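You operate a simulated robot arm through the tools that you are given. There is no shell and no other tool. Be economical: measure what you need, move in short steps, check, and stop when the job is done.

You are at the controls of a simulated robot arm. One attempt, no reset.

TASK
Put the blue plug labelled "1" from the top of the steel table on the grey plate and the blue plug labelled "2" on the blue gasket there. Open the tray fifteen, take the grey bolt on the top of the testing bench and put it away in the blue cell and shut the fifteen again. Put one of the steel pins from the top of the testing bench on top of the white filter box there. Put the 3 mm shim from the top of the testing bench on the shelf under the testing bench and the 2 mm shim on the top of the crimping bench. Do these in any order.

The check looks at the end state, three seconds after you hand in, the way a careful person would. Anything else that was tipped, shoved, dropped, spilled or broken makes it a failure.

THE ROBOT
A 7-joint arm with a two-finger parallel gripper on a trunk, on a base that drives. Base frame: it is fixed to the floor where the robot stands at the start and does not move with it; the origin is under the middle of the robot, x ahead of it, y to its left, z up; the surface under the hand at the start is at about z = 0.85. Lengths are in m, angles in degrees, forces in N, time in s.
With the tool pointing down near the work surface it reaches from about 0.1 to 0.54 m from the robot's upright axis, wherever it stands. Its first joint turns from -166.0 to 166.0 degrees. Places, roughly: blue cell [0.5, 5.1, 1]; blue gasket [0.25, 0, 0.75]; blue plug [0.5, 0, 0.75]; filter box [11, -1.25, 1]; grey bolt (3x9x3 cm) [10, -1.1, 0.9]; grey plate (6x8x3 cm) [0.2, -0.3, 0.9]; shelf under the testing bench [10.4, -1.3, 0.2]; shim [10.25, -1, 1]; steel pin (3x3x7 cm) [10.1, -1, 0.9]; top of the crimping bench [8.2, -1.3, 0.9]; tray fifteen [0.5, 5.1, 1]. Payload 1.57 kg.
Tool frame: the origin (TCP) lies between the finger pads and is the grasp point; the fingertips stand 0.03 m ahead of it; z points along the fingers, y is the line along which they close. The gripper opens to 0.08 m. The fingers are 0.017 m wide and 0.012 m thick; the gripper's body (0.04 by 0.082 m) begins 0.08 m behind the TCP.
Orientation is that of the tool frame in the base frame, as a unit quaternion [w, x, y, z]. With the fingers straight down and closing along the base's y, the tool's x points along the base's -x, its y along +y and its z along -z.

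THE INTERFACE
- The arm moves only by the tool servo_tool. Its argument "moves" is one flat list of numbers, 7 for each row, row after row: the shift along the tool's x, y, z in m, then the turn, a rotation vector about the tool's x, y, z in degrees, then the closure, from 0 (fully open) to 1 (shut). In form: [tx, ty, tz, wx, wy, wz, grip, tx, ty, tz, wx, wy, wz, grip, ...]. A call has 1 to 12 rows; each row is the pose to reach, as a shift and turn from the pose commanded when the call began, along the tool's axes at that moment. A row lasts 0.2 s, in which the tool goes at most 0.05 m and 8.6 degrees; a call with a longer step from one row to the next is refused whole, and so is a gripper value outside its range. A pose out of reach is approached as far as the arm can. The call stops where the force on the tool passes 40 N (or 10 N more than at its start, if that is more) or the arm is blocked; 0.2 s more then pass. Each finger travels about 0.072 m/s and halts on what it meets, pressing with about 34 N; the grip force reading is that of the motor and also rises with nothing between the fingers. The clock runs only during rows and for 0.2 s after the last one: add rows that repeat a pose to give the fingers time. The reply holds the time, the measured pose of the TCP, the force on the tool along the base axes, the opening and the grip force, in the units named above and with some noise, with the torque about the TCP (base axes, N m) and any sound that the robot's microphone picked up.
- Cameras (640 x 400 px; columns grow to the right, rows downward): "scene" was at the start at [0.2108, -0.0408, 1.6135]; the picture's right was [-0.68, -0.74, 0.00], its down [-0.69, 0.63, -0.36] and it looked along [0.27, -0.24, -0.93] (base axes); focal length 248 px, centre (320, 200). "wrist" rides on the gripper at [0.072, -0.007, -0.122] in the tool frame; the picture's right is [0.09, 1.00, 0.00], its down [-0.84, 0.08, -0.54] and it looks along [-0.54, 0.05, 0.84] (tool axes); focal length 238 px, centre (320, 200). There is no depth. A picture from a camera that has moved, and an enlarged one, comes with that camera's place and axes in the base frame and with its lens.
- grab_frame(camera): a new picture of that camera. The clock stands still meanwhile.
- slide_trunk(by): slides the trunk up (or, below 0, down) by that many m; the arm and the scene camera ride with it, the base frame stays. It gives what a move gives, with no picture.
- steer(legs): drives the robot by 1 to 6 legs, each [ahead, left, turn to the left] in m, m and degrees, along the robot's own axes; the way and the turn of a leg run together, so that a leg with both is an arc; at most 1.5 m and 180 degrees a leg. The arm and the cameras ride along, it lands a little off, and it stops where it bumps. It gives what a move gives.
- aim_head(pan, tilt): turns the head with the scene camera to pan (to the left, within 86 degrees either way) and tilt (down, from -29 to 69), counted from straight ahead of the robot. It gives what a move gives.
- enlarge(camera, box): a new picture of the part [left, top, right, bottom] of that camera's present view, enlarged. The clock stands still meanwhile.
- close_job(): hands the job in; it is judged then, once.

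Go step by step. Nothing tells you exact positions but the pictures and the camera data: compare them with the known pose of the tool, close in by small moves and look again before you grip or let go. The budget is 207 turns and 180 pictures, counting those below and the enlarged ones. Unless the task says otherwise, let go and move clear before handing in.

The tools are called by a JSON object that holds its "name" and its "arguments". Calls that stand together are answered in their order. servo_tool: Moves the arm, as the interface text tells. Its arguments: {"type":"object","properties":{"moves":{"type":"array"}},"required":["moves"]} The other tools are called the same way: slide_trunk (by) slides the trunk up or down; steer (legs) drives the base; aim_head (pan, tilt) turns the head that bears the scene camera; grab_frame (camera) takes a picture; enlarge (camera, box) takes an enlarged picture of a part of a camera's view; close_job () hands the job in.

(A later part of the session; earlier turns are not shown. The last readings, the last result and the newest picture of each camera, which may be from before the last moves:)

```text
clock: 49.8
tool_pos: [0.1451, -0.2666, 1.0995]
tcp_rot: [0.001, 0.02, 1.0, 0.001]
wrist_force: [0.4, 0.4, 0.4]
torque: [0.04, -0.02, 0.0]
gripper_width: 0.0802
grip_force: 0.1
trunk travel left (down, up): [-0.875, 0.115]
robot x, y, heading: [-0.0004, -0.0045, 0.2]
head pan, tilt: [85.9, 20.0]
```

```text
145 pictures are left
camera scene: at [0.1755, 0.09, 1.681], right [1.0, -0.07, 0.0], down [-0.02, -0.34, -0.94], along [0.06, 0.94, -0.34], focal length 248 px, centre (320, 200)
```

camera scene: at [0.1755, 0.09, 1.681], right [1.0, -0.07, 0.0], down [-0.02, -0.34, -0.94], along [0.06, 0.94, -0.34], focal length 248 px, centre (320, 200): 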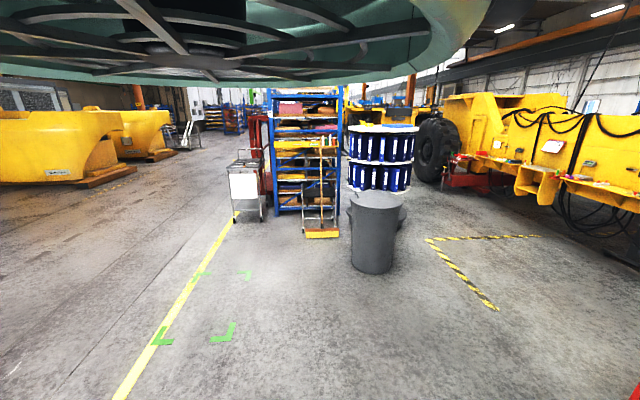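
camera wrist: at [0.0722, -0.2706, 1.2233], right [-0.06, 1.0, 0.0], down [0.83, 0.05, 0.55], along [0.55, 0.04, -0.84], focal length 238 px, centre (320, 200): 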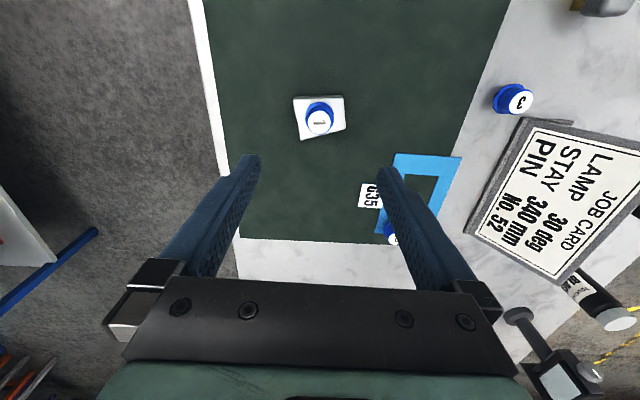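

Both plugs are placed, and the robot evidently hangs from above. Next comes tray fifteen near (0.5, 5.1); I'll zoom in on that rack.

{"name": "enlarge", "arguments": {"camera": "scene", "box": [220, 70, 440, 260]}}

{"name": "enlarge", "arguments": {"camera": "wrist", "box": [260, 70, 420, 260]}}

```text
2.11 times, centred on (330, 165) of scene
camera zoom: at [0.1755, 0.09, 1.681], right [1.0, -0.07, 0.0], down [-0.02, -0.34, -0.94], along [0.06, 0.94, -0.34], focal length 523 px, centre (299, 274)
```

zoom: 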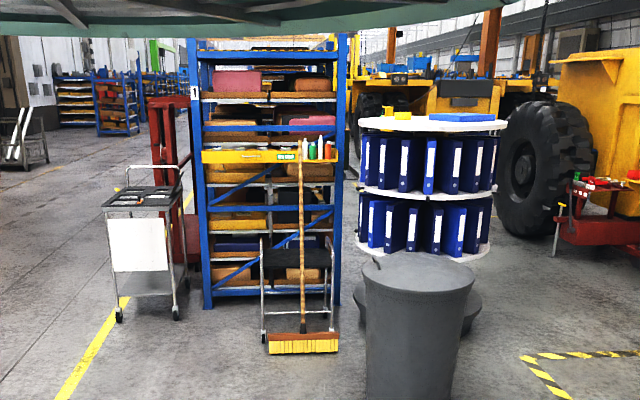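

```text
2.11 times, centred on (340, 165) of wrist
camera zoom: at [0.0731, -0.2709, 1.2219], right [-0.05, 1.0, 0.0], down [0.84, 0.04, 0.54], along [0.54, 0.03, -0.84], focal length 502 px, centre (278, 274)
```

zoom: 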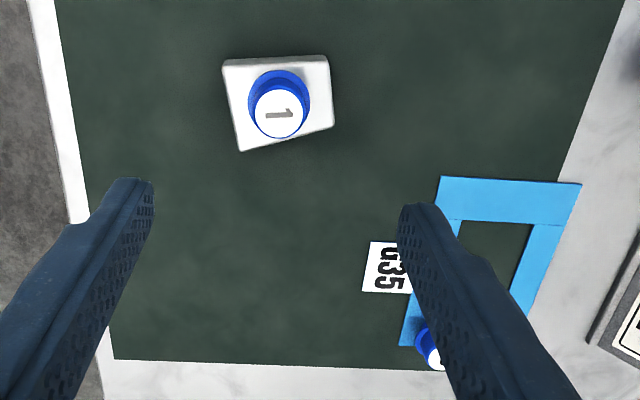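

Plug 1 is good. I'll raise the trunk, turn left and drive toward the rack, then look closer.

{"name": "slide_trunk", "arguments": {"by": 0.11}}

{"name": "steer", "arguments": {"legs": [[0, 0, 90], [1.4, 0, 0], [0.9, 0, 0]]}}

{"name": "aim_head", "arguments": {"pan": 0, "tilt": 20}}

{"name": "grab_frame", "arguments": {"camera": "scene"}}

```text
clock: 51.2
tool_pos: [0.157, -0.2638, 1.2114]
tcp_rot: [0.0, -0.002, 1.0, 0.0]
wrist_force: [0.1, -0.6, -0.4]
torque: [-0.03, -0.01, 0.04]
gripper_width: 0.0799
grip_force: 0.1
trunk travel left (down, up): [-0.985, 0.005]
robot x, y, heading: [0.0014, -0.002, 0.4]
head pan, tilt: [85.9, 20.0]
```

```text
clock: 66.3
tool_pos: [0.291, 2.4266, 1.2108]
tcp_rot: [0.001, -0.703, 0.711, 0.001]
wrist_force: [-0.2, 0.0, -0.6]
torque: [0.03, 0.0, 0.02]
gripper_width: 0.0799
grip_force: 0.0
trunk travel left (down, up): [-0.985, 0.005]
robot x, y, heading: [0.027, 2.2735, 89.1]
head pan, tilt: [85.9, 20.0]
```

```text
clock: 67.9
tool_pos: [0.2927, 2.4283, 1.2112]
tcp_rot: [0.001, -0.703, 0.711, 0.001]
wrist_force: [-0.3, -0.3, -0.1]
torque: [-0.01, 0.02, 0.0]
gripper_width: 0.0801
grip_force: 0.1
trunk travel left (down, up): [-0.985, 0.005]
robot x, y, heading: [0.0258, 2.2728, 89.4]
head pan, tilt: [0.0, 20.0]
```

```text
142 pictures are left
camera scene: at [0.0297, 2.5344, 1.791], right [1.0, -0.01, 0.0], down [0.0, -0.34, -0.94], along [0.01, 0.94, -0.34], focal length 248 px, centre (320, 200)
```

scene: 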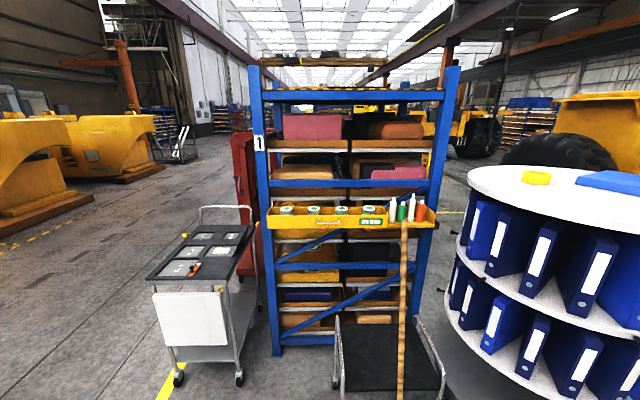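

{"name": "enlarge", "arguments": {"camera": "scene", "box": [235, 60, 475, 220]}}

{"name": "enlarge", "arguments": {"camera": "scene", "box": [235, 210, 475, 370]}}

{"name": "enlarge", "arguments": {"camera": "scene", "box": [440, 130, 640, 400]}}

```text
2.50 times, centred on (355, 140) of scene
camera zoom: at [0.0297, 2.5344, 1.791], right [1.0, -0.01, 0.0], down [0.0, -0.34, -0.94], along [0.01, 0.94, -0.34], focal length 621 px, centre (232, 350)
```

zoom: 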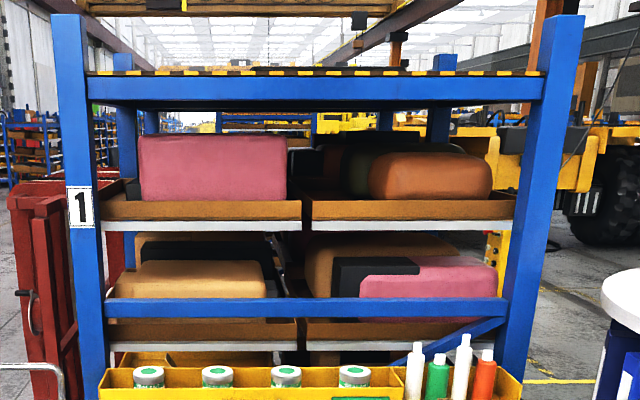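

```text
2.50 times, centred on (355, 290) of scene
camera zoom: at [0.0297, 2.5344, 1.791], right [1.0, -0.01, 0.0], down [0.0, -0.34, -0.94], along [0.01, 0.94, -0.34], focal length 621 px, centre (232, -25)
```

zoom: 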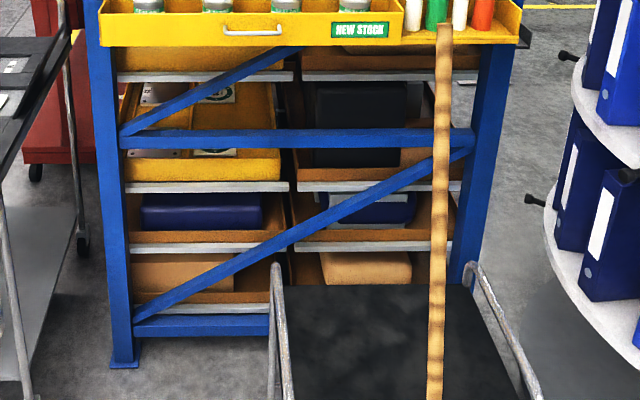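

```text
1.48 times, centred on (540, 265) of scene
camera zoom: at [0.0297, 2.5344, 1.791], right [1.0, -0.01, 0.0], down [0.0, -0.34, -0.94], along [0.01, 0.94, -0.34], focal length 368 px, centre (-6, 104)
```

zoom: 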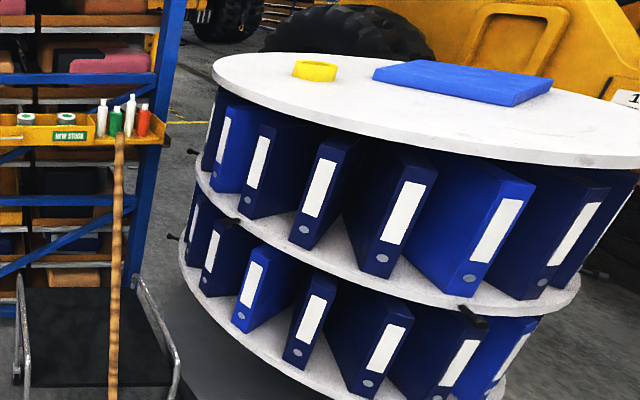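

This looks like the back of the rack (braces), so tray fifteen should face the far side near y = 5.1. I'll drive around the left of the rack through the open aisle.

{"name": "steer", "arguments": {"legs": [[0, 1.5, 0], [0, 0.3, 0], [1.5, 0, 0], [1.5, 0, 0]]}}

{"name": "aim_head", "arguments": {"pan": -75, "tilt": 20}}

{"name": "grab_frame", "arguments": {"camera": "scene"}}

{"name": "aim_head", "arguments": {"pan": -10, "tilt": 10}}

{"name": "grab_frame", "arguments": {"camera": "scene"}}

```text
clock: 91.3
tool_pos: [-1.4738, 5.4753, 1.2103]
tcp_rot: [0.0, -0.7, 0.714, 0.0]
wrist_force: [0.8, 0.1, -0.7]
torque: [0.0, 0.0, -0.03]
gripper_width: 0.0797
grip_force: 0.0
trunk travel left (down, up): [-0.985, 0.005]
robot x, y, heading: [-1.7456, 5.3247, 88.7]
head pan, tilt: [0.0, 20.0]
```

```text
clock: 92.7
tool_pos: [-1.4738, 5.4756, 1.2101]
tcp_rot: [0.001, -0.699, 0.715, 0.001]
wrist_force: [-0.2, 0.6, 0.2]
torque: [-0.01, -0.03, -0.01]
gripper_width: 0.08
grip_force: 0.1
trunk travel left (down, up): [-0.985, 0.005]
robot x, y, heading: [-1.7408, 5.324, 89.1]
head pan, tilt: [-75.0, 20.0]
```

```text
138 pictures are left
camera scene: at [-1.6471, 5.5142, 1.791], right [0.24, -0.97, 0.0], down [-0.33, -0.08, -0.94], along [0.91, 0.22, -0.34], focal length 248 px, centre (320, 200)
```

scene: 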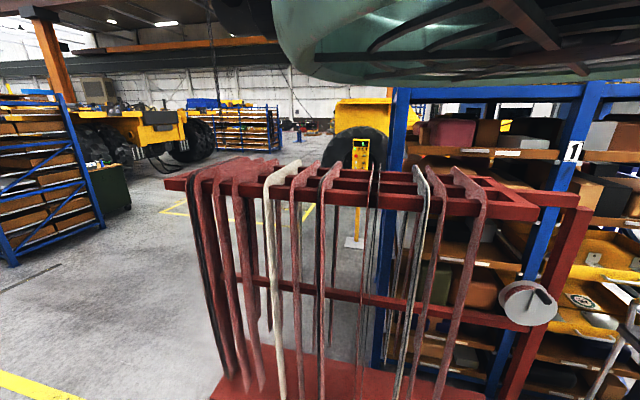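

```text
clock: 94.1
tool_pos: [-1.4742, 5.4747, 1.2103]
tcp_rot: [0.002, -0.699, 0.715, 0.001]
wrist_force: [-1.1, 0.6, -0.4]
torque: [0.01, -0.01, 0.0]
gripper_width: 0.0804
grip_force: 0.1
trunk travel left (down, up): [-0.985, 0.005]
robot x, y, heading: [-1.7393, 5.3249, 89.3]
head pan, tilt: [-10.0, 10.0]
```

```text
137 pictures are left
camera scene: at [-1.7193, 5.5831, 1.8073], right [0.98, -0.2, 0.0], down [-0.03, -0.17, -0.98], along [0.19, 0.97, -0.17], focal length 248 px, centre (320, 200)
```

scene: 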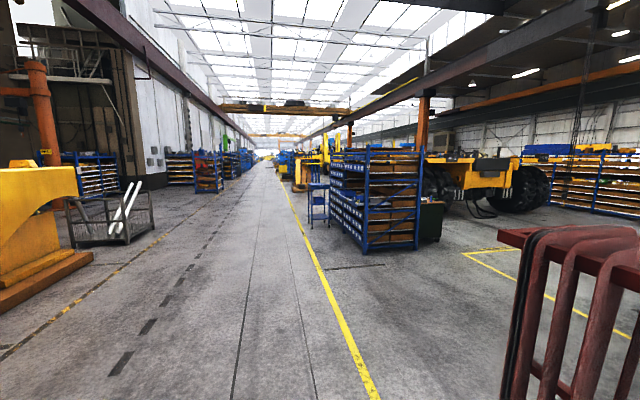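

The rack's front side is ahead-right, behind a red hose stand. I'll drive past the stand, then across in front of the rack and turn to face it.

{"name": "steer", "arguments": {"legs": [[1.4, 0, 0], [0, -1.5, 0], [0, -0.5, 0], [0, 0, -90], [0, 0, -90]]}}

{"name": "aim_head", "arguments": {"pan": 0, "tilt": 25}}

{"name": "grab_frame", "arguments": {"camera": "scene"}}

```text
clock: 118.2
tool_pos: [0.016, 6.5553, 1.2108]
tcp_rot: [0.001, 0.703, 0.711, 0.0]
wrist_force: [0.5, 0.1, -0.6]
torque: [0.0, 0.0, 0.0]
gripper_width: 0.08
grip_force: 0.0
trunk travel left (down, up): [-0.985, 0.005]
robot x, y, heading: [0.2774, 6.7145, -89.4]
head pan, tilt: [-10.0, 10.0]
```

```text
clock: 119.0
tool_pos: [0.0165, 6.556, 1.2107]
tcp_rot: [0.0, 0.703, 0.711, 0.0]
wrist_force: [0.1, 0.4, 0.1]
torque: [0.01, -0.02, -0.01]
gripper_width: 0.0799
grip_force: 0.0
trunk travel left (down, up): [-0.985, 0.005]
robot x, y, heading: [0.2788, 6.7161, -89.1]
head pan, tilt: [0.0, 25.0]
```

```text
136 pictures are left
camera scene: at [0.2809, 6.4509, 1.783], right [-1.0, -0.01, 0.0], down [-0.01, 0.42, -0.91], along [0.01, -0.91, -0.42], focal length 248 px, centre (320, 200)
```

scene: 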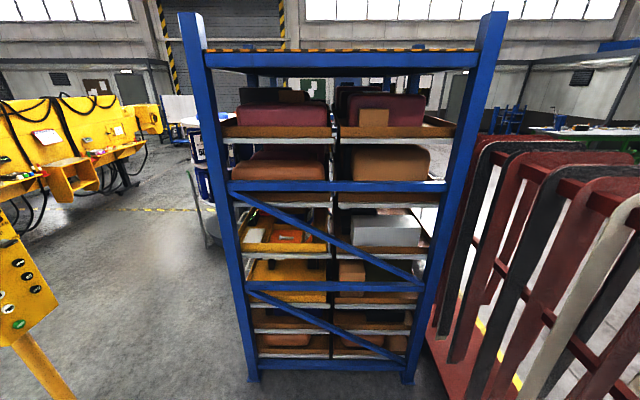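

The rack's ends face ±y, so tray fifteen (x 0.5, y 5.1) must slide out toward +x. I'll look to the left to see the space beside that face.

{"name": "aim_head", "arguments": {"pan": 45, "tilt": 25}}

{"name": "grab_frame", "arguments": {"camera": "scene"}}

{"name": "aim_head", "arguments": {"pan": -86, "tilt": -20}}

{"name": "grab_frame", "arguments": {"camera": "scene"}}

```text
clock: 120.1
tool_pos: [0.0167, 6.5558, 1.2111]
tcp_rot: [0.001, 0.703, 0.711, 0.0]
wrist_force: [-0.4, 0.2, -0.1]
torque: [0.03, -0.01, 0.01]
gripper_width: 0.08
grip_force: 0.1
trunk travel left (down, up): [-0.985, 0.005]
robot x, y, heading: [0.273, 6.7128, -89.2]
head pan, tilt: [45.0, 25.0]
```

```text
135 pictures are left
camera scene: at [0.3456, 6.4786, 1.7829], right [-0.7, -0.72, 0.0], down [-0.3, 0.3, -0.91], along [0.65, -0.63, -0.42], focal length 248 px, centre (320, 200)
```

scene: 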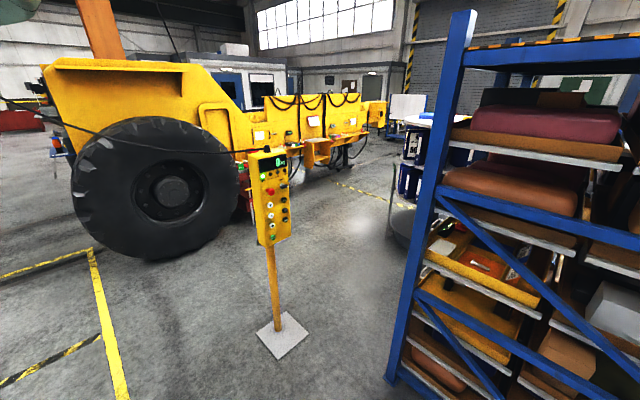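

```text
clock: 122.2
tool_pos: [0.0168, 6.5557, 1.2114]
tcp_rot: [0.001, 0.702, 0.712, -0.001]
wrist_force: [-1.0, -0.7, 0.0]
torque: [-0.01, -0.02, 0.03]
gripper_width: 0.0801
grip_force: 0.1
trunk travel left (down, up): [-0.985, 0.005]
robot x, y, heading: [0.2791, 6.7156, -89.7]
head pan, tilt: [-85.9, -20.0]
```

```text
134 pictures are left
camera scene: at [0.204, 6.5366, 1.8526], right [-0.08, 1.0, 0.0], down [-0.34, -0.03, -0.94], along [-0.94, -0.08, 0.34], focal length 248 px, centre (320, 200)
```

scene: 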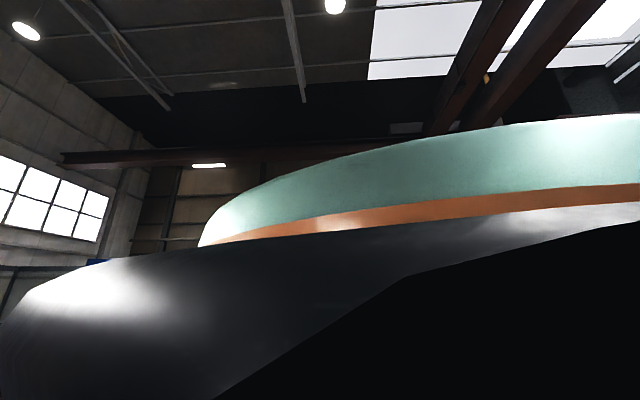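

A control pedestal stands at about (1.5, 5.8), with a machine beyond x = 3. I'll pass at x ≈ 2.15, then turn to face the rack.

{"name": "steer", "arguments": {"legs": [[0, 1.5, 0], [0, 0.4, 0], [1.0, 0, 0], [0.6, 0, 0], [0, 0, -90]]}}

{"name": "aim_head", "arguments": {"pan": 0, "tilt": 30}}

{"name": "grab_frame", "arguments": {"camera": "scene"}}

```text
clock: 143.2
tool_pos: [2.0052, 5.4026, 1.2105]
tcp_rot: [0.0, 1.0, 0.009, 0.0]
wrist_force: [-0.4, 0.2, 0.9]
torque: [-0.03, 0.05, 0.0]
gripper_width: 0.0801
grip_force: 0.0
trunk travel left (down, up): [-0.985, 0.005]
robot x, y, heading: [2.1696, 5.1416, -179.2]
head pan, tilt: [-85.9, -20.0]
```

```text
clock: 144.8
tool_pos: [2.0064, 5.4031, 1.2098]
tcp_rot: [0.0, 1.0, 0.009, -0.001]
wrist_force: [-0.4, 0.4, 0.3]
torque: [0.0, 0.01, 0.01]
gripper_width: 0.0801
grip_force: 0.1
trunk travel left (down, up): [-0.985, 0.005]
robot x, y, heading: [2.1695, 5.1407, -179.1]
head pan, tilt: [0.0, 30.0]
```

```text
133 pictures are left
camera scene: at [1.9061, 5.1346, 1.775], right [-0.02, 1.0, 0.0], down [0.5, 0.01, -0.87], along [-0.87, -0.01, -0.5], focal length 248 px, centre (320, 200)
```

scene: 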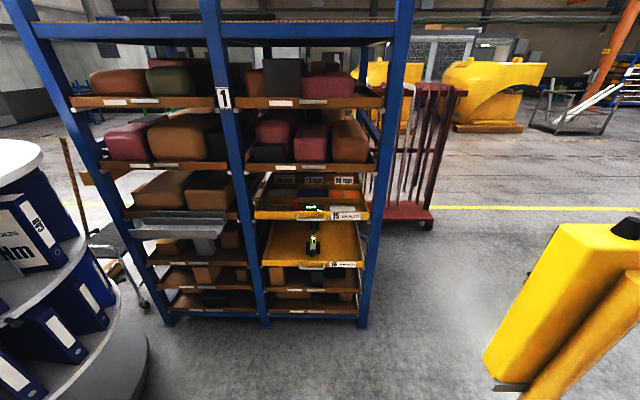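

Tray 15 appears in the right bay. Zooming in.

{"name": "enlarge", "arguments": {"camera": "scene", "box": [230, 150, 400, 290]}}

```text
2.86 times, centred on (315, 220) of scene
camera zoom: at [1.9061, 5.1346, 1.775], right [-0.02, 1.0, 0.0], down [0.5, 0.01, -0.87], along [-0.87, -0.01, -0.5], focal length 710 px, centre (334, 143)
```

zoom: 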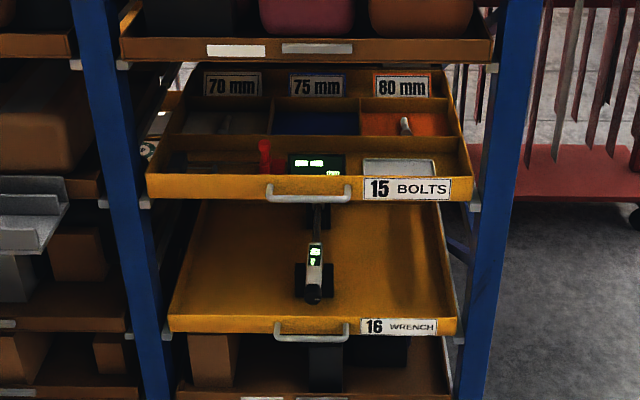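

Tray 15 (BOLTS) has a bar handle near (0.8, 5.07, 1.03), and the blue cell is the middle "75 mm" one. First I'll bring the hand in front of the robot here in free space and point it horizontally.

{"name": "servo_tool", "arguments": {"moves": [-0.026, 0.037, 0, 0, 0, 0, 0, -0.053, 0.075, 0, 0, 0, 0, 0, -0.08, 0.112, 0, 0, 0, 0, 0, -0.106, 0.15, 0, 0, 0, 0, 0, -0.133, 0.187, 0, 0, 0, 0, 0, -0.16, 0.225, 0, 0, 0, 0, 0, -0.186, 0.263, 0, 0, 0, 0, 0]}}

{"name": "servo_tool", "arguments": {"moves": [0, 0, 0, 0, -8.2, 0, 0, 0, 0, 0, 0, -16.4, 0, 0, 0, 0, 0, 0, -24.6, 0, 0, 0, 0, 0, 0, -32.8, 0, 0, 0, 0, 0, 0, -41, 0, 0, 0, 0, 0, 0, -49.2, 0, 0, 0, 0, 0, 0, -57.4, 0, 0, 0, 0, 0, 0, -65.6, 0, 0, 0, 0, 0, 0, -73.8, 0, 0, 0, 0, 0, 0, -82, 0, 0, 0, 0, 0, 0, -90, 0, 0]}}

{"name": "grab_frame", "arguments": {"camera": "wrist"}}

```text
clock: 146.4
tool_pos: [1.8243, 5.1376, 1.2109]
tcp_rot: [-0.001, 1.0, 0.008, -0.001]
wrist_force: [0.7, -0.5, -0.7]
torque: [0.02, 0.03, -0.03]
gripper_width: 0.08
grip_force: 0.1
trunk travel left (down, up): [-0.985, 0.005]
robot x, y, heading: [2.1652, 5.1397, -178.9]
head pan, tilt: [0.0, 30.0]
```

```text
clock: 148.8
tool_pos: [1.824, 5.1361, 1.212]
tcp_rot: [-0.006, -0.706, -0.006, 0.708]
wrist_force: [-0.6, -0.4, 0.0]
torque: [-0.02, 0.02, -0.02]
gripper_width: 0.0802
grip_force: 0.1
trunk travel left (down, up): [-0.985, 0.005]
robot x, y, heading: [2.1677, 5.141, -179.2]
head pan, tilt: [0.0, 30.0]
```

```text
131 pictures are left
camera wrist: at [1.9457, 5.144, 1.1397], right [0.02, -1.0, -0.09], down [0.55, -0.07, 0.83], along [-0.84, -0.06, 0.54], focal length 238 px, centre (320, 200)
```

wrist: 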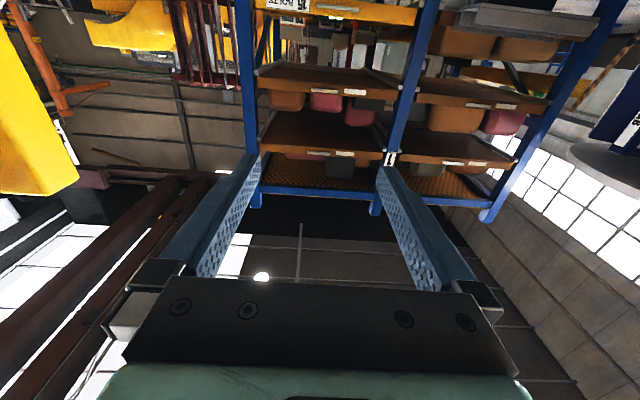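

{"name": "servo_tool", "arguments": {"moves": [0, 0, 0, 0, 0, 8.2, 0, 0, 0, 0, 0, 0, 16.4, 0, 0, 0, 0, 0, 0, 24.6, 0, 0, 0, 0, 0, 0, 32.8, 0, 0, 0, 0, 0, 0, 41, 0, 0, 0, 0, 0, 0, 49.2, 0, 0, 0, 0, 0, 0, 57.4, 0, 0, 0, 0, 0, 0, 65.6, 0, 0, 0, 0, 0, 0, 73.8, 0, 0, 0, 0, 0, 0, 82, 0, 0, 0, 0, 0, 0, 90, 0]}}

{"name": "grab_frame", "arguments": {"camera": "wrist"}}

{"name": "grab_frame", "arguments": {"camera": "scene"}}

```text
clock: 151.2
tool_pos: [1.8245, 5.1372, 1.2109]
tcp_rot: [0.505, 0.504, -0.496, -0.495]
wrist_force: [0.5, 0.1, 0.0]
torque: [0.0, -0.03, 0.03]
gripper_width: 0.0802
grip_force: 0.0
trunk travel left (down, up): [-0.985, 0.005]
robot x, y, heading: [2.1655, 5.1405, -178.8]
head pan, tilt: [0.0, 30.0]
```

```text
130 pictures are left
camera wrist: at [1.9476, 5.0663, 1.2048], right [0.0, -0.09, 1.0], down [0.53, 0.85, 0.07], along [-0.85, 0.53, 0.05], focal length 238 px, centre (320, 200)
```

wrist: 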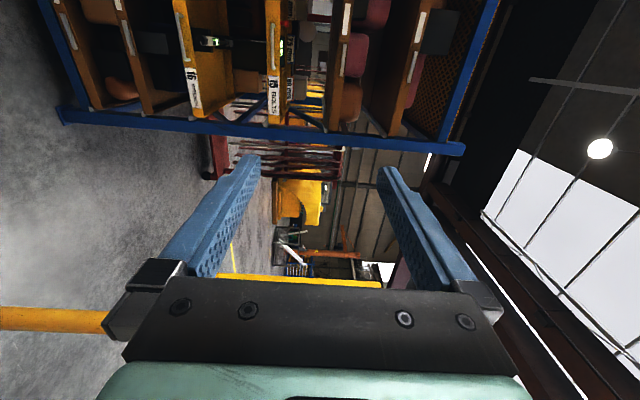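

```text
129 pictures are left
camera scene: at [1.9061, 5.1346, 1.7749], right [-0.02, 1.0, 0.0], down [0.5, 0.01, -0.87], along [-0.87, -0.02, -0.5], focal length 248 px, centre (320, 200)
```

scene: 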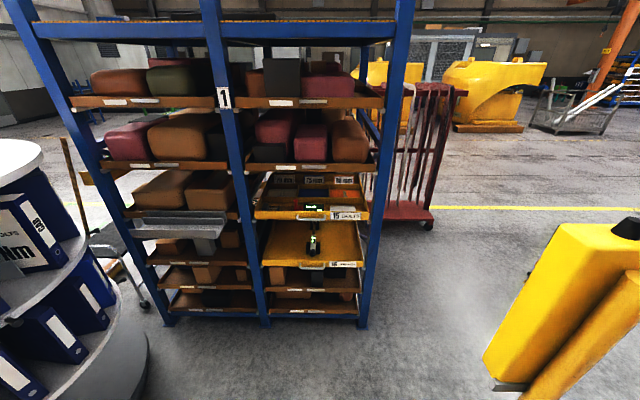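

Orientation works. I'll lower the hand to handle height and drive up to the tray.

{"name": "servo_tool", "arguments": {"moves": [0, -0.045, 0, 0, 0, 0, 0, 0, -0.09, 0, 0, 0, 0, 0, 0, -0.135, 0, 0, 0, 0, 0, 0, -0.17, 0, 0, 0, 0, 0]}}

{"name": "steer", "arguments": {"legs": [[0.82, 0.06, 0]]}}

{"name": "aim_head", "arguments": {"pan": 0, "tilt": 50}}

{"name": "grab_frame", "arguments": {"camera": "scene"}}

{"name": "grab_frame", "arguments": {"camera": "wrist"}}

```text
clock: 152.2
tool_pos: [1.8224, 5.1357, 1.0379]
tcp_rot: [0.505, 0.503, -0.495, -0.496]
wrist_force: [0.5, 0.3, -0.7]
torque: [0.03, -0.05, 0.01]
gripper_width: 0.0802
grip_force: 0.0
trunk travel left (down, up): [-0.985, 0.005]
robot x, y, heading: [2.1672, 5.1429, -179.1]
head pan, tilt: [0.0, 30.0]
```

```text
clock: 156.6
tool_pos: [1.0054, 5.054, 1.0379]
tcp_rot: [0.507, 0.505, -0.493, -0.494]
wrist_force: [0.4, 0.3, 0.6]
torque: [0.01, 0.0, 0.03]
gripper_width: 0.08
grip_force: 0.0
trunk travel left (down, up): [-0.985, 0.005]
robot x, y, heading: [1.3476, 5.0612, -178.3]
head pan, tilt: [0.0, 30.0]
```

```text
clock: 157.4
tool_pos: [1.0038, 5.0546, 1.0385]
tcp_rot: [0.507, 0.506, -0.493, -0.494]
wrist_force: [0.3, 0.2, -0.7]
torque: [-0.02, 0.01, -0.04]
gripper_width: 0.0803
grip_force: 0.1
trunk travel left (down, up): [-0.985, 0.005]
robot x, y, heading: [1.349, 5.0609, -178.3]
head pan, tilt: [0.0, 50.0]
```

```text
128 pictures are left
camera scene: at [1.1002, 5.0536, 1.7455], right [-0.03, 1.0, 0.0], down [0.77, 0.02, -0.64], along [-0.64, -0.02, -0.77], focal length 248 px, centre (320, 200)
```

scene: 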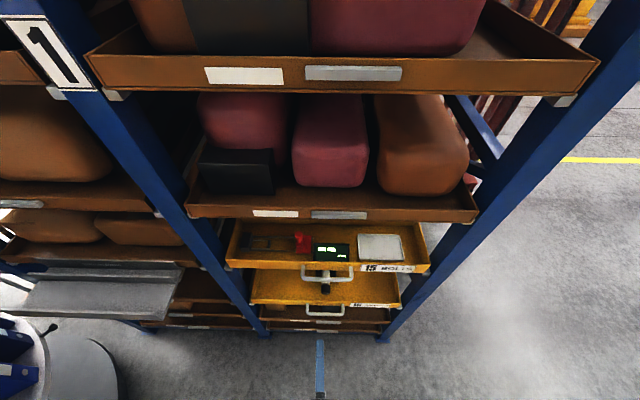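

```text
127 pictures are left
camera wrist: at [1.1287, 4.9847, 1.0322], right [0.0, -0.09, 1.0], down [0.52, 0.85, 0.08], along [-0.85, 0.52, 0.05], focal length 238 px, centre (320, 200)
```

wrist: 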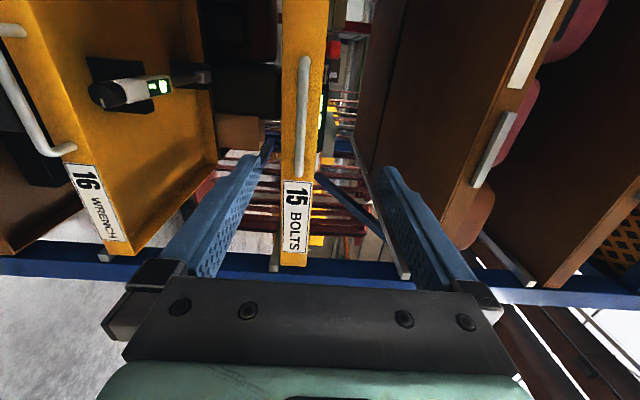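

The handle bar is near (0.80, 5.055, 1.015). I'll align to it, half close and approach.

{"name": "servo_tool", "arguments": {"moves": [0, -0.0235, 0.03, 0, 0, 0, 0.4, 0, -0.0235, 0.07, 0, 0, 0, 0.4, 0, -0.0235, 0.11, 0, 0, 0, 0.4, 0, -0.0235, 0.14, 0, 0, 0, 0.4]}}

{"name": "grab_frame", "arguments": {"camera": "wrist"}}

{"name": "enlarge", "arguments": {"camera": "scene", "box": [220, 210, 440, 380]}}

```text
clock: 158.4
tool_pos: [0.8883, 5.0355, 1.0367]
tcp_rot: [0.504, 0.508, -0.491, -0.497]
wrist_force: [-0.8, 0.5, -0.1]
torque: [0.0, 0.06, 0.0]
gripper_width: 0.048
grip_force: 0.0
out of reach, approached as far as the arm can: row 2, 3, 4
trunk travel left (down, up): [-0.985, 0.005]
robot x, y, heading: [1.3463, 5.0612, -178.3]
head pan, tilt: [0.0, 50.0]
```

```text
126 pictures are left
camera wrist: at [1.0112, 4.9657, 1.0306], right [0.0, -0.1, 1.0], down [0.52, 0.85, 0.08], along [-0.85, 0.52, 0.06], focal length 238 px, centre (320, 200)
```

wrist: 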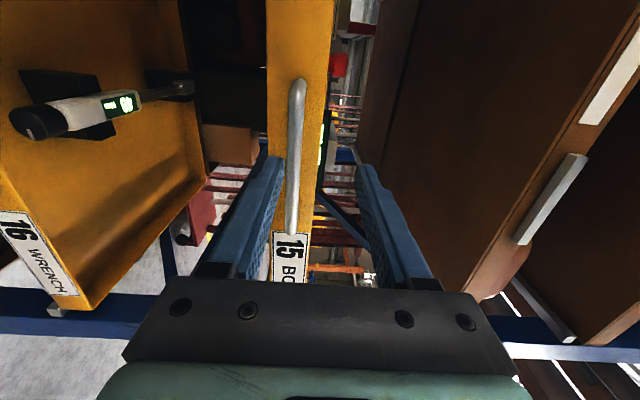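

```text
2.35 times, centred on (330, 295) of scene
camera zoom: at [1.0977, 5.0525, 1.745], right [-0.03, 1.0, 0.0], down [0.77, 0.02, -0.64], along [-0.64, -0.02, -0.77], focal length 585 px, centre (296, -24)
```

zoom: 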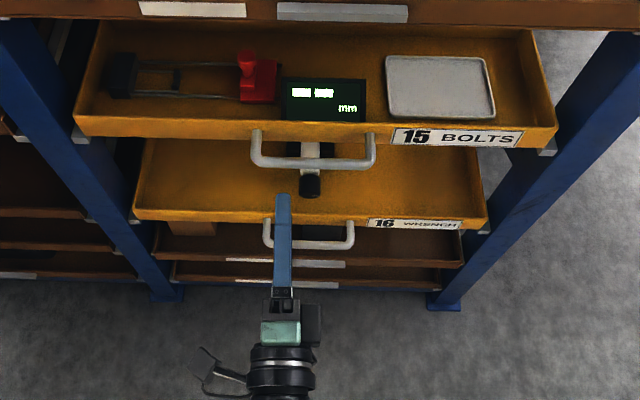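

Arm reach is limited here; I'll retract a bit, fix the height, drive 0.1 m closer and re-check.

{"name": "servo_tool", "arguments": {"moves": [-0.01, -0.01, -0.04, 0, 0, 0, 0.4, -0.02, -0.0217, -0.08, 0, 0, 0, 0.4, -0.02, -0.0217, -0.1, 0, 0, 0, 0.4]}}

{"name": "steer", "arguments": {"legs": [[0.12, 0, 0]]}}

{"name": "grab_frame", "arguments": {"camera": "wrist"}}

{"name": "grab_frame", "arguments": {"camera": "scene"}}

```text
clock: 159.2
tool_pos: [0.992, 5.0595, 1.016]
tcp_rot: [0.507, 0.506, -0.493, -0.494]
wrist_force: [-0.4, 0.1, -0.1]
torque: [-0.03, -0.02, 0.03]
gripper_width: 0.0483
grip_force: 0.1
trunk travel left (down, up): [-0.985, 0.005]
robot x, y, heading: [1.3477, 5.0607, -178.6]
head pan, tilt: [0.0, 50.0]
```

```text
clock: 160.4
tool_pos: [0.8761, 5.0579, 1.0156]
tcp_rot: [0.507, 0.506, -0.493, -0.494]
wrist_force: [0.8, 0.9, 0.2]
torque: [0.0, 0.0, -0.01]
gripper_width: 0.0481
grip_force: 0.1
trunk travel left (down, up): [-0.985, 0.005]
robot x, y, heading: [1.2317, 5.0628, -178.5]
head pan, tilt: [0.0, 50.0]
```

```text
124 pictures are left
camera wrist: at [0.9988, 4.9889, 1.0091], right [0.01, -0.09, 1.0], down [0.52, 0.85, 0.08], along [-0.85, 0.52, 0.05], focal length 238 px, centre (320, 200)
```

wrist: 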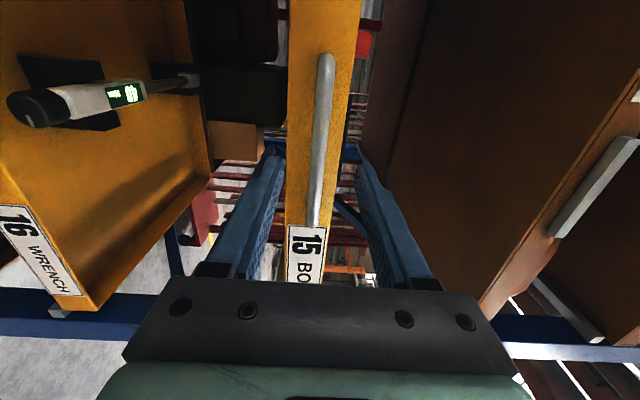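

```text
123 pictures are left
camera scene: at [0.9854, 5.0508, 1.7457], right [-0.03, 1.0, 0.0], down [0.77, 0.02, -0.64], along [-0.64, -0.02, -0.77], focal length 248 px, centre (320, 200)
```

scene: 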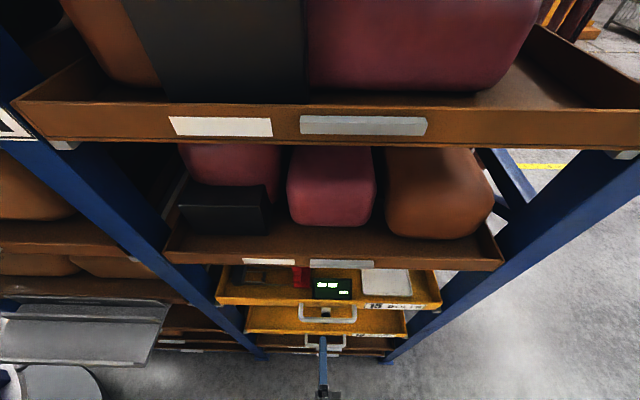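

{"name": "servo_tool", "arguments": {"moves": [0, 0, 0.025, 0, 0, 0, 0.4, 0, 0, 0.045, 0, 0, 0, 0.4]}}

{"name": "grab_frame", "arguments": {"camera": "wrist"}}

{"name": "enlarge", "arguments": {"camera": "scene", "box": [260, 270, 390, 400]}}

```text
clock: 161.0
tool_pos: [0.8259, 5.0591, 1.0198]
tcp_rot: [0.507, 0.506, -0.493, -0.494]
wrist_force: [-0.1, 0.4, -0.7]
torque: [0.0, 0.01, 0.03]
gripper_width: 0.0483
grip_force: 0.0
out of reach, approached as far as the arm can: row 2
trunk travel left (down, up): [-0.985, 0.005]
robot x, y, heading: [1.2312, 5.0614, -178.5]
head pan, tilt: [0.0, 50.0]
```

```text
122 pictures are left
camera wrist: at [0.9494, 4.9897, 1.0137], right [0.01, -0.09, 1.0], down [0.52, 0.85, 0.07], along [-0.85, 0.52, 0.05], focal length 238 px, centre (320, 200)
```

wrist: 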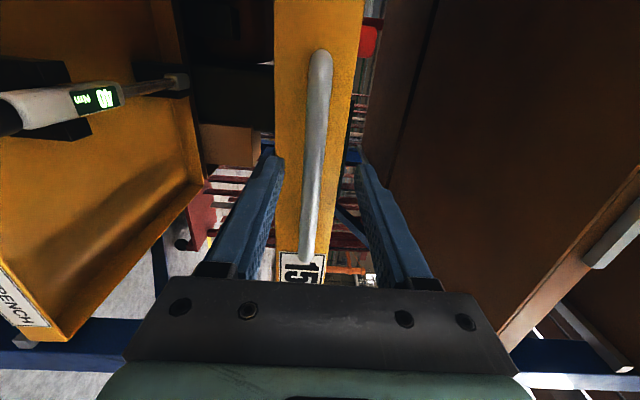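

```text
3.08 times, centred on (325, 335) of scene
camera zoom: at [0.9837, 5.0507, 1.7454], right [-0.03, 1.0, 0.0], down [0.77, 0.02, -0.64], along [-0.64, -0.02, -0.77], focal length 764 px, centre (305, -215)
```

zoom: 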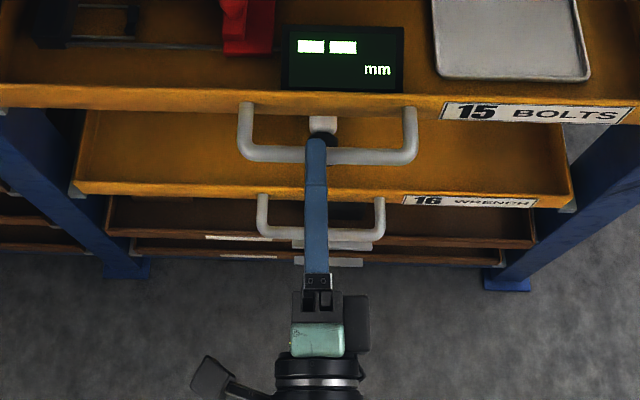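

The fingers straddle the bar. I'll nudge the base 2 cm forward and close.

{"name": "steer", "arguments": {"legs": [[0.02, 0, 0]]}}

{"name": "servo_tool", "arguments": {"moves": [0, -0.002, 0, 0, 0, 0, 0.4, 0, -0.002, 0, 0, 0, 0, 1, 0, -0.002, 0, 0, 0, 0, 1, 0, -0.002, 0, 0, 0, 0, 1, 0, -0.002, 0, 0, 0, 0, 1]}}

{"name": "grab_frame", "arguments": {"camera": "wrist"}}

```text
clock: 161.8
tool_pos: [0.8078, 5.0591, 1.0207]
tcp_rot: [0.508, 0.505, -0.492, -0.495]
wrist_force: [-0.3, -0.4, 0.1]
torque: [0.01, -0.01, -0.02]
gripper_width: 0.048
grip_force: 0.0
trunk travel left (down, up): [-0.985, 0.005]
robot x, y, heading: [1.2138, 5.0614, -178.5]
head pan, tilt: [0.0, 50.0]
```

```text
clock: 163.0
tool_pos: [0.8064, 5.0586, 1.0144]
tcp_rot: [0.503, 0.51, -0.496, -0.49]
wrist_force: [2.6, -1.1, -25.0]
torque: [-0.06, -0.13, 0.16]
gripper_width: 0.0139
grip_force: 30.4
trunk travel left (down, up): [-0.985, 0.005]
robot x, y, heading: [1.2127, 5.0586, -178.4]
head pan, tilt: [0.0, 50.0]
```

```text
120 pictures are left
camera wrist: at [0.9308, 4.9892, 1.0108], right [-0.01, -0.09, 1.0], down [0.52, 0.85, 0.08], along [-0.85, 0.52, 0.04], focal length 238 px, centre (320, 200)
```

wrist: 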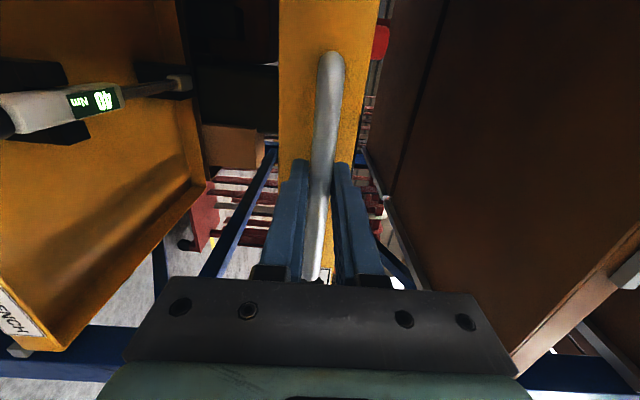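

Gripped. I'll relax the vertical load by lowering the command 4 mm, then pull by driving back 10 cm to test.

{"name": "servo_tool", "arguments": {"moves": [0, -0.004, 0, 0, 0, 0, 1]}}

{"name": "steer", "arguments": {"legs": [[-0.1, 0, 0]]}}

{"name": "grab_frame", "arguments": {"camera": "scene"}}

```text
clock: 163.4
tool_pos: [0.806, 5.0572, 1.016]
tcp_rot: [0.503, 0.51, -0.497, -0.49]
wrist_force: [5.2, 0.2, -26.9]
torque: [0.01, -0.19, 0.46]
gripper_width: 0.0137
grip_force: 30.6
out of reach, approached as far as the arm can: row 1
trunk travel left (down, up): [-0.985, 0.005]
robot x, y, heading: [1.214, 5.0565, -178.5]
head pan, tilt: [0.0, 50.0]
```

```text
clock: 164.6
tool_pos: [0.9012, 5.0577, 1.0152]
tcp_rot: [0.504, 0.511, -0.496, -0.488]
wrist_force: [-3.5, -10.1, -30.7]
torque: [-0.08, -0.17, 0.83]
gripper_width: 0.0137
grip_force: 30.4
trunk travel left (down, up): [-0.985, 0.005]
robot x, y, heading: [1.3089, 5.0618, -178.3]
head pan, tilt: [0.0, 50.0]
```

```text
119 pictures are left
camera scene: at [1.0579, 5.0509, 1.7447], right [-0.03, 1.0, 0.0], down [0.77, 0.02, -0.64], along [-0.64, -0.02, -0.77], focal length 248 px, centre (320, 200)
```

scene: 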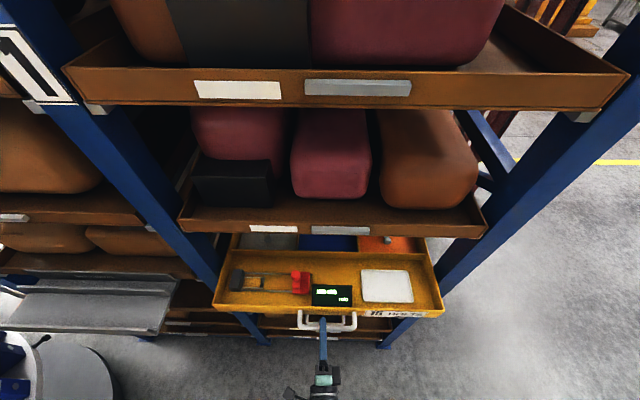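

The tray slides nicely. Pulling 0.2 m more.

{"name": "steer", "arguments": {"legs": [[-0.15, 0, 0]]}}

{"name": "grab_frame", "arguments": {"camera": "scene"}}

```text
clock: 165.9
tool_pos: [1.0483, 5.0591, 1.0161]
tcp_rot: [0.505, 0.514, -0.494, -0.486]
wrist_force: [-4.7, -20.1, -16.2]
torque: [-0.14, -0.05, 0.61]
gripper_width: 0.0137
grip_force: 30.3
trunk travel left (down, up): [-0.985, 0.005]
robot x, y, heading: [1.4547, 5.0697, -178.4]
head pan, tilt: [0.0, 50.0]
```

```text
118 pictures are left
camera scene: at [1.2057, 5.053, 1.7449], right [-0.03, 1.0, 0.0], down [0.77, 0.02, -0.64], along [-0.64, -0.02, -0.77], focal length 248 px, centre (320, 200)
```

scene: 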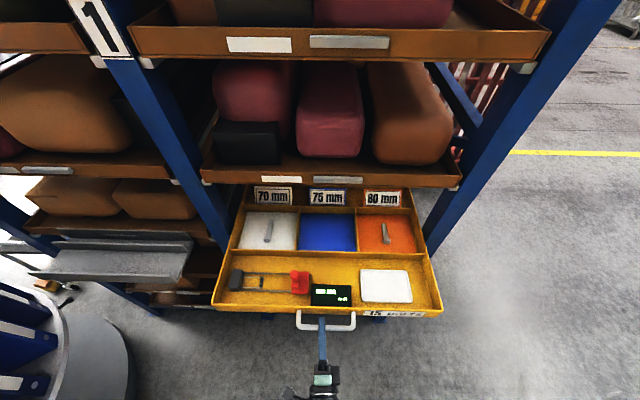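

The blue 75 mm cell is in view, and now about x 0.65–0.81. A further 6 cm will clear the shelf above.

{"name": "steer", "arguments": {"legs": [[-0.06, 0, 0]]}}

{"name": "grab_frame", "arguments": {"camera": "scene"}}

```text
clock: 166.9
tool_pos: [1.108, 5.0593, 1.0148]
tcp_rot: [0.507, 0.516, -0.492, -0.485]
wrist_force: [-6.3, -12.7, -11.4]
torque: [-0.12, -0.02, 0.79]
gripper_width: 0.0139
grip_force: 30.3
trunk travel left (down, up): [-0.985, 0.005]
robot x, y, heading: [1.5152, 5.0671, -178.2]
head pan, tilt: [0.0, 50.0]
```

```text
117 pictures are left
camera scene: at [1.2639, 5.0558, 1.7445], right [-0.03, 1.0, 0.0], down [0.77, 0.02, -0.64], along [-0.64, -0.02, -0.77], focal length 248 px, centre (320, 200)
```

scene: 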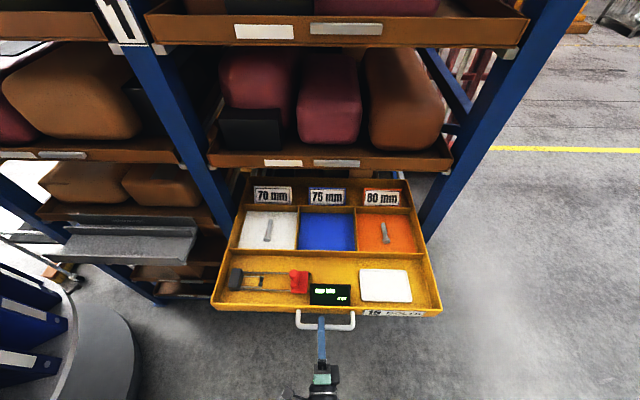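

Far enough. Releasing the handle and backing away.

{"name": "servo_tool", "arguments": {"moves": [0, 0, 0, 0, 0, 0, 0.6, 0, 0, 0, 0, 0, 0, 0.3, 0, 0, 0, 0, 0, 0, 0.3, 0, 0, -0.03, 0, 0, 0, 0.3, 0, 0, -0.07, 0, 0, 0, 0.3, 0, 0, -0.1, 0, 0, 0, 0.3]}}

{"name": "steer", "arguments": {"legs": [[-0.6, 0, 0]]}}

{"name": "aim_head", "arguments": {"pan": 0, "tilt": 35}}

{"name": "grab_frame", "arguments": {"camera": "scene"}}

```text
clock: 168.3
tool_pos: [1.2089, 5.0648, 1.0062]
tcp_rot: [0.509, 0.514, -0.491, -0.485]
wrist_force: [-0.6, 0.9, 0.9]
torque: [0.02, -0.02, -0.05]
gripper_width: 0.056
grip_force: 0.0
out of reach, approached as far as the arm can: row 5, 6
trunk travel left (down, up): [-0.985, 0.005]
robot x, y, heading: [1.5179, 5.0669, -178.4]
head pan, tilt: [0.0, 50.0]
```

```text
clock: 171.7
tool_pos: [1.8051, 5.0827, 1.0068]
tcp_rot: [0.506, 0.513, -0.493, -0.488]
wrist_force: [0.1, -1.0, -0.1]
torque: [-0.02, -0.01, 0.0]
gripper_width: 0.0559
grip_force: 0.1
trunk travel left (down, up): [-0.985, 0.005]
robot x, y, heading: [2.1115, 5.0828, -178.7]
head pan, tilt: [0.0, 50.0]
```

```text
clock: 172.4
tool_pos: [1.8063, 5.0828, 1.007]
tcp_rot: [0.507, 0.512, -0.493, -0.488]
wrist_force: [0.4, -0.5, 0.0]
torque: [-0.01, 0.02, 0.01]
gripper_width: 0.0559
grip_force: 0.0
trunk travel left (down, up): [-0.985, 0.005]
robot x, y, heading: [2.1149, 5.0854, -178.7]
head pan, tilt: [0.0, 35.0]
```

```text
116 pictures are left
camera scene: at [1.8557, 5.0739, 1.7671], right [-0.02, 1.0, 0.0], down [0.57, 0.01, -0.82], along [-0.82, -0.02, -0.57], focal length 248 px, centre (320, 200)
```

scene: 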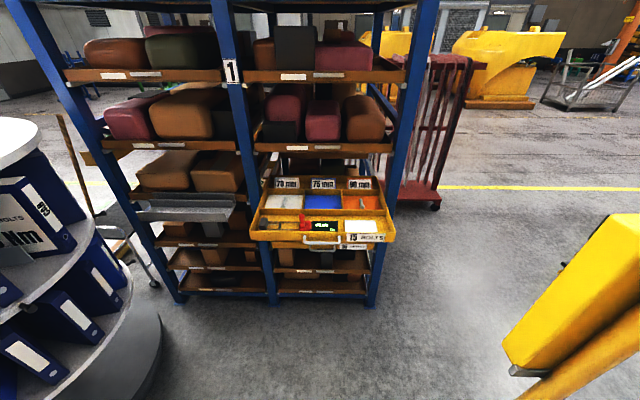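

Tray is open. Before the long trip I'll restore the tool to pointing down, turn to face -y and look for a route.

{"name": "servo_tool", "arguments": {"moves": [0, 0.02, 0, 0, 0, -8.2, 0, 0, 0.04, 0, 0, 0, -16.4, 0, 0, 0.06, 0, 0, 0, -24.6, 0, 0, 0.08, 0, 0, 0, -32.8, 0, 0, 0.1, 0, 0, 0, -41, 0, 0, 0.12, 0, 0, 0, -49.2, 0, 0, 0.14, 0, 0, 0, -57.4, 0, 0, 0.16, 0, 0, 0, -65.6, 0, 0, 0.18, 0, 0, 0, -73.8, 0, 0, 0.2, 0, 0, 0, -82, 0, 0, 0.2, 0, 0, 0, -90, 0]}}

{"name": "servo_tool", "arguments": {"moves": [0, 0, 0, 0, 8.2, 0, 0, 0, 0, 0, 0, 16.4, 0, 0, 0, 0, 0, 0, 24.6, 0, 0, 0, 0, 0, 0, 32.8, 0, 0, 0, 0, 0, 0, 41, 0, 0, 0, 0, 0, 0, 49.2, 0, 0, 0, 0, 0, 0, 57.4, 0, 0, 0, 0, 0, 0, 65.6, 0, 0, 0, 0, 0, 0, 73.8, 0, 0, 0, 0, 0, 0, 82, 0, 0, 0, 0, 0, 0, 90, 0, 0]}}

{"name": "steer", "arguments": {"legs": [[0, 0, 90]]}}

{"name": "aim_head", "arguments": {"pan": 10, "tilt": 20}}

{"name": "grab_frame", "arguments": {"camera": "scene"}}

{"name": "aim_head", "arguments": {"pan": 75, "tilt": 20}}

{"name": "grab_frame", "arguments": {"camera": "scene"}}

```text
clock: 174.8
tool_pos: [1.7877, 5.0898, 1.0093]
tcp_rot: [0.013, 0.709, 0.015, -0.705]
wrist_force: [-0.1, -0.1, -0.4]
torque: [0.0, -0.01, -0.04]
gripper_width: 0.0798
grip_force: 0.1
out of reach, approached as far as the arm can: row 1, 2, 3, 4, 5, 6, 7, 8, 9, 10, 11
trunk travel left (down, up): [-0.985, 0.005]
robot x, y, heading: [2.111, 5.084, -178.6]
head pan, tilt: [0.0, 35.0]
```

```text
clock: 177.2
tool_pos: [1.6885, 5.1036, 0.9098]
tcp_rot: [0.009, 0.999, 0.03, 0.005]
wrist_force: [0.6, 0.1, -0.1]
torque: [-0.02, 0.01, -0.05]
gripper_width: 0.0803
grip_force: 0.0
out of reach, approached as far as the arm can: row 1, 2, 3, 4, 5, 6, 7, 8, 9, 10, 11
trunk travel left (down, up): [-0.985, 0.005]
robot x, y, heading: [2.1129, 5.0864, -178.7]
head pan, tilt: [0.0, 35.0]
```

```text
clock: 181.4
tool_pos: [2.0823, 4.6562, 0.91]
tcp_rot: [0.004, 0.699, 0.715, 0.009]
wrist_force: [-0.3, -0.2, 0.8]
torque: [-0.02, 0.01, 0.01]
gripper_width: 0.0799
grip_force: 0.1
trunk travel left (down, up): [-0.985, 0.005]
robot x, y, heading: [2.1115, 5.0831, -90.1]
head pan, tilt: [0.0, 35.0]
```

```text
clock: 182.2
tool_pos: [2.0826, 4.6577, 0.9102]
tcp_rot: [0.002, 0.699, 0.715, 0.01]
wrist_force: [-0.4, 1.7, -0.8]
torque: [0.0, -0.01, 0.01]
gripper_width: 0.0799
grip_force: 0.1
trunk travel left (down, up): [-0.985, 0.005]
robot x, y, heading: [2.114, 5.0833, -90.1]
head pan, tilt: [10.0, 20.0]
```

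```text
115 pictures are left
camera scene: at [2.1284, 4.8174, 1.7909], right [-0.99, -0.17, 0.0], down [-0.06, 0.34, -0.94], along [0.16, -0.93, -0.34], focal length 248 px, centre (320, 200)
```

scene: 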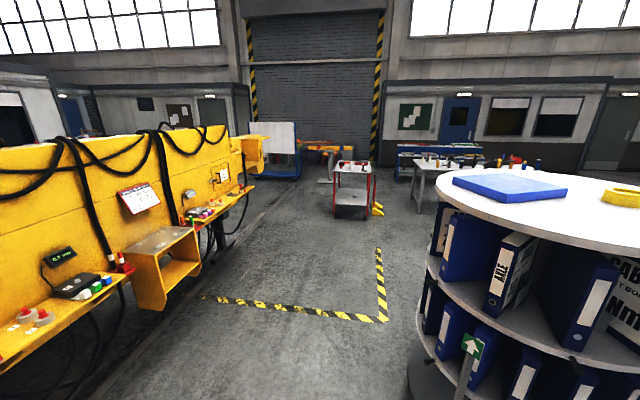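

```text
clock: 183.5
tool_pos: [2.083, 4.6576, 0.9104]
tcp_rot: [0.003, 0.698, 0.716, 0.009]
wrist_force: [0.0, -0.1, -0.1]
torque: [0.0, 0.02, 0.01]
gripper_width: 0.0801
grip_force: 0.1
trunk travel left (down, up): [-0.985, 0.005]
robot x, y, heading: [2.1144, 5.0822, -90.1]
head pan, tilt: [75.0, 20.0]
```

```text
114 pictures are left
camera scene: at [2.2025, 4.8846, 1.791], right [-0.26, -0.96, 0.0], down [-0.33, 0.09, -0.94], along [0.91, -0.25, -0.34], focal length 248 px, centre (320, 200)
```

scene: 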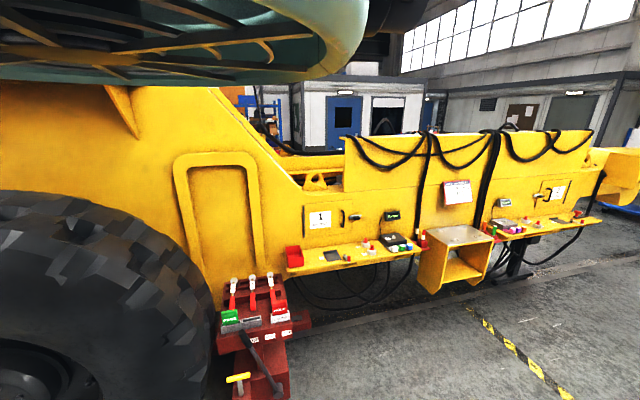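

The machine runs diagonally from about (3, 5) to (4.5, 1). I'll drive south between the carousel and the machine, then look east.

{"name": "servo_tool", "arguments": {"moves": [0.03, 0, -0.03, 0, 0, 0, 0, 0.06, 0, -0.06, 0, 0, 0, 0, 0.09, 0, -0.1, 0, 0, 0, 0, 0.11, 0, -0.14, 0, 0, 0, 0, 0.12, 0, -0.18, 0, 0, 0, 0, 0.12, 0, -0.22, 0, 0, 0, 0]}}

{"name": "steer", "arguments": {"legs": [[1.4, 0.4, 0], [1.4, 0.3, 0], [1.3, 0.2, 0]]}}

{"name": "aim_head", "arguments": {"pan": 50, "tilt": 15}}

{"name": "grab_frame", "arguments": {"camera": "scene"}}

```text
clock: 184.9
tool_pos: [2.0487, 4.6151, 0.9496]
tcp_rot: [0.002, 0.699, 0.715, 0.01]
wrist_force: [0.4, 0.5, -0.4]
torque: [0.0, -0.01, -0.01]
gripper_width: 0.0799
grip_force: 0.0
out of reach, approached as far as the arm can: row 1, 2, 3, 4, 5, 6
trunk travel left (down, up): [-0.985, 0.005]
robot x, y, heading: [2.1155, 5.0807, -90.3]
head pan, tilt: [75.0, 20.0]
```

```text
clock: 205.2
tool_pos: [2.9769, 0.5041, 0.9511]
tcp_rot: [0.003, 0.696, 0.718, 0.01]
wrist_force: [-0.3, -0.2, 0.3]
torque: [-0.01, -0.01, 0.0]
gripper_width: 0.0801
grip_force: 0.0
trunk travel left (down, up): [-0.985, 0.005]
robot x, y, heading: [3.0374, 0.9723, -89.7]
head pan, tilt: [75.0, 20.0]
```

```text
clock: 206.0
tool_pos: [2.9763, 0.5037, 0.9506]
tcp_rot: [0.003, 0.696, 0.718, 0.008]
wrist_force: [-0.2, 0.4, -0.2]
torque: [-0.01, 0.0, -0.01]
gripper_width: 0.0799
grip_force: 0.2
trunk travel left (down, up): [-0.985, 0.005]
robot x, y, heading: [3.0366, 0.9716, -89.8]
head pan, tilt: [50.0, 15.0]
```

```text
113 pictures are left
camera scene: at [3.1095, 0.7398, 1.7992], right [-0.64, -0.77, 0.0], down [-0.2, 0.17, -0.97], along [0.74, -0.62, -0.26], focal length 248 px, centre (320, 200)
```

scene: 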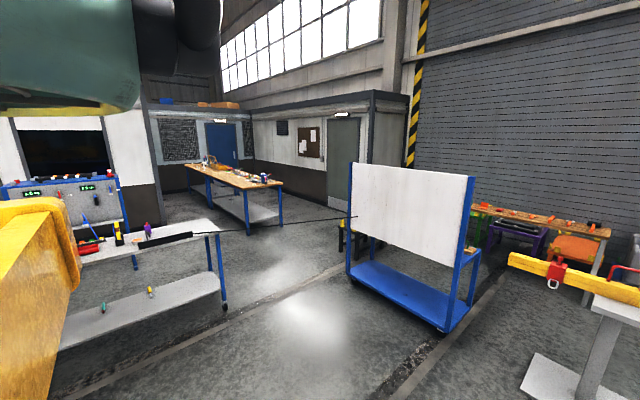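

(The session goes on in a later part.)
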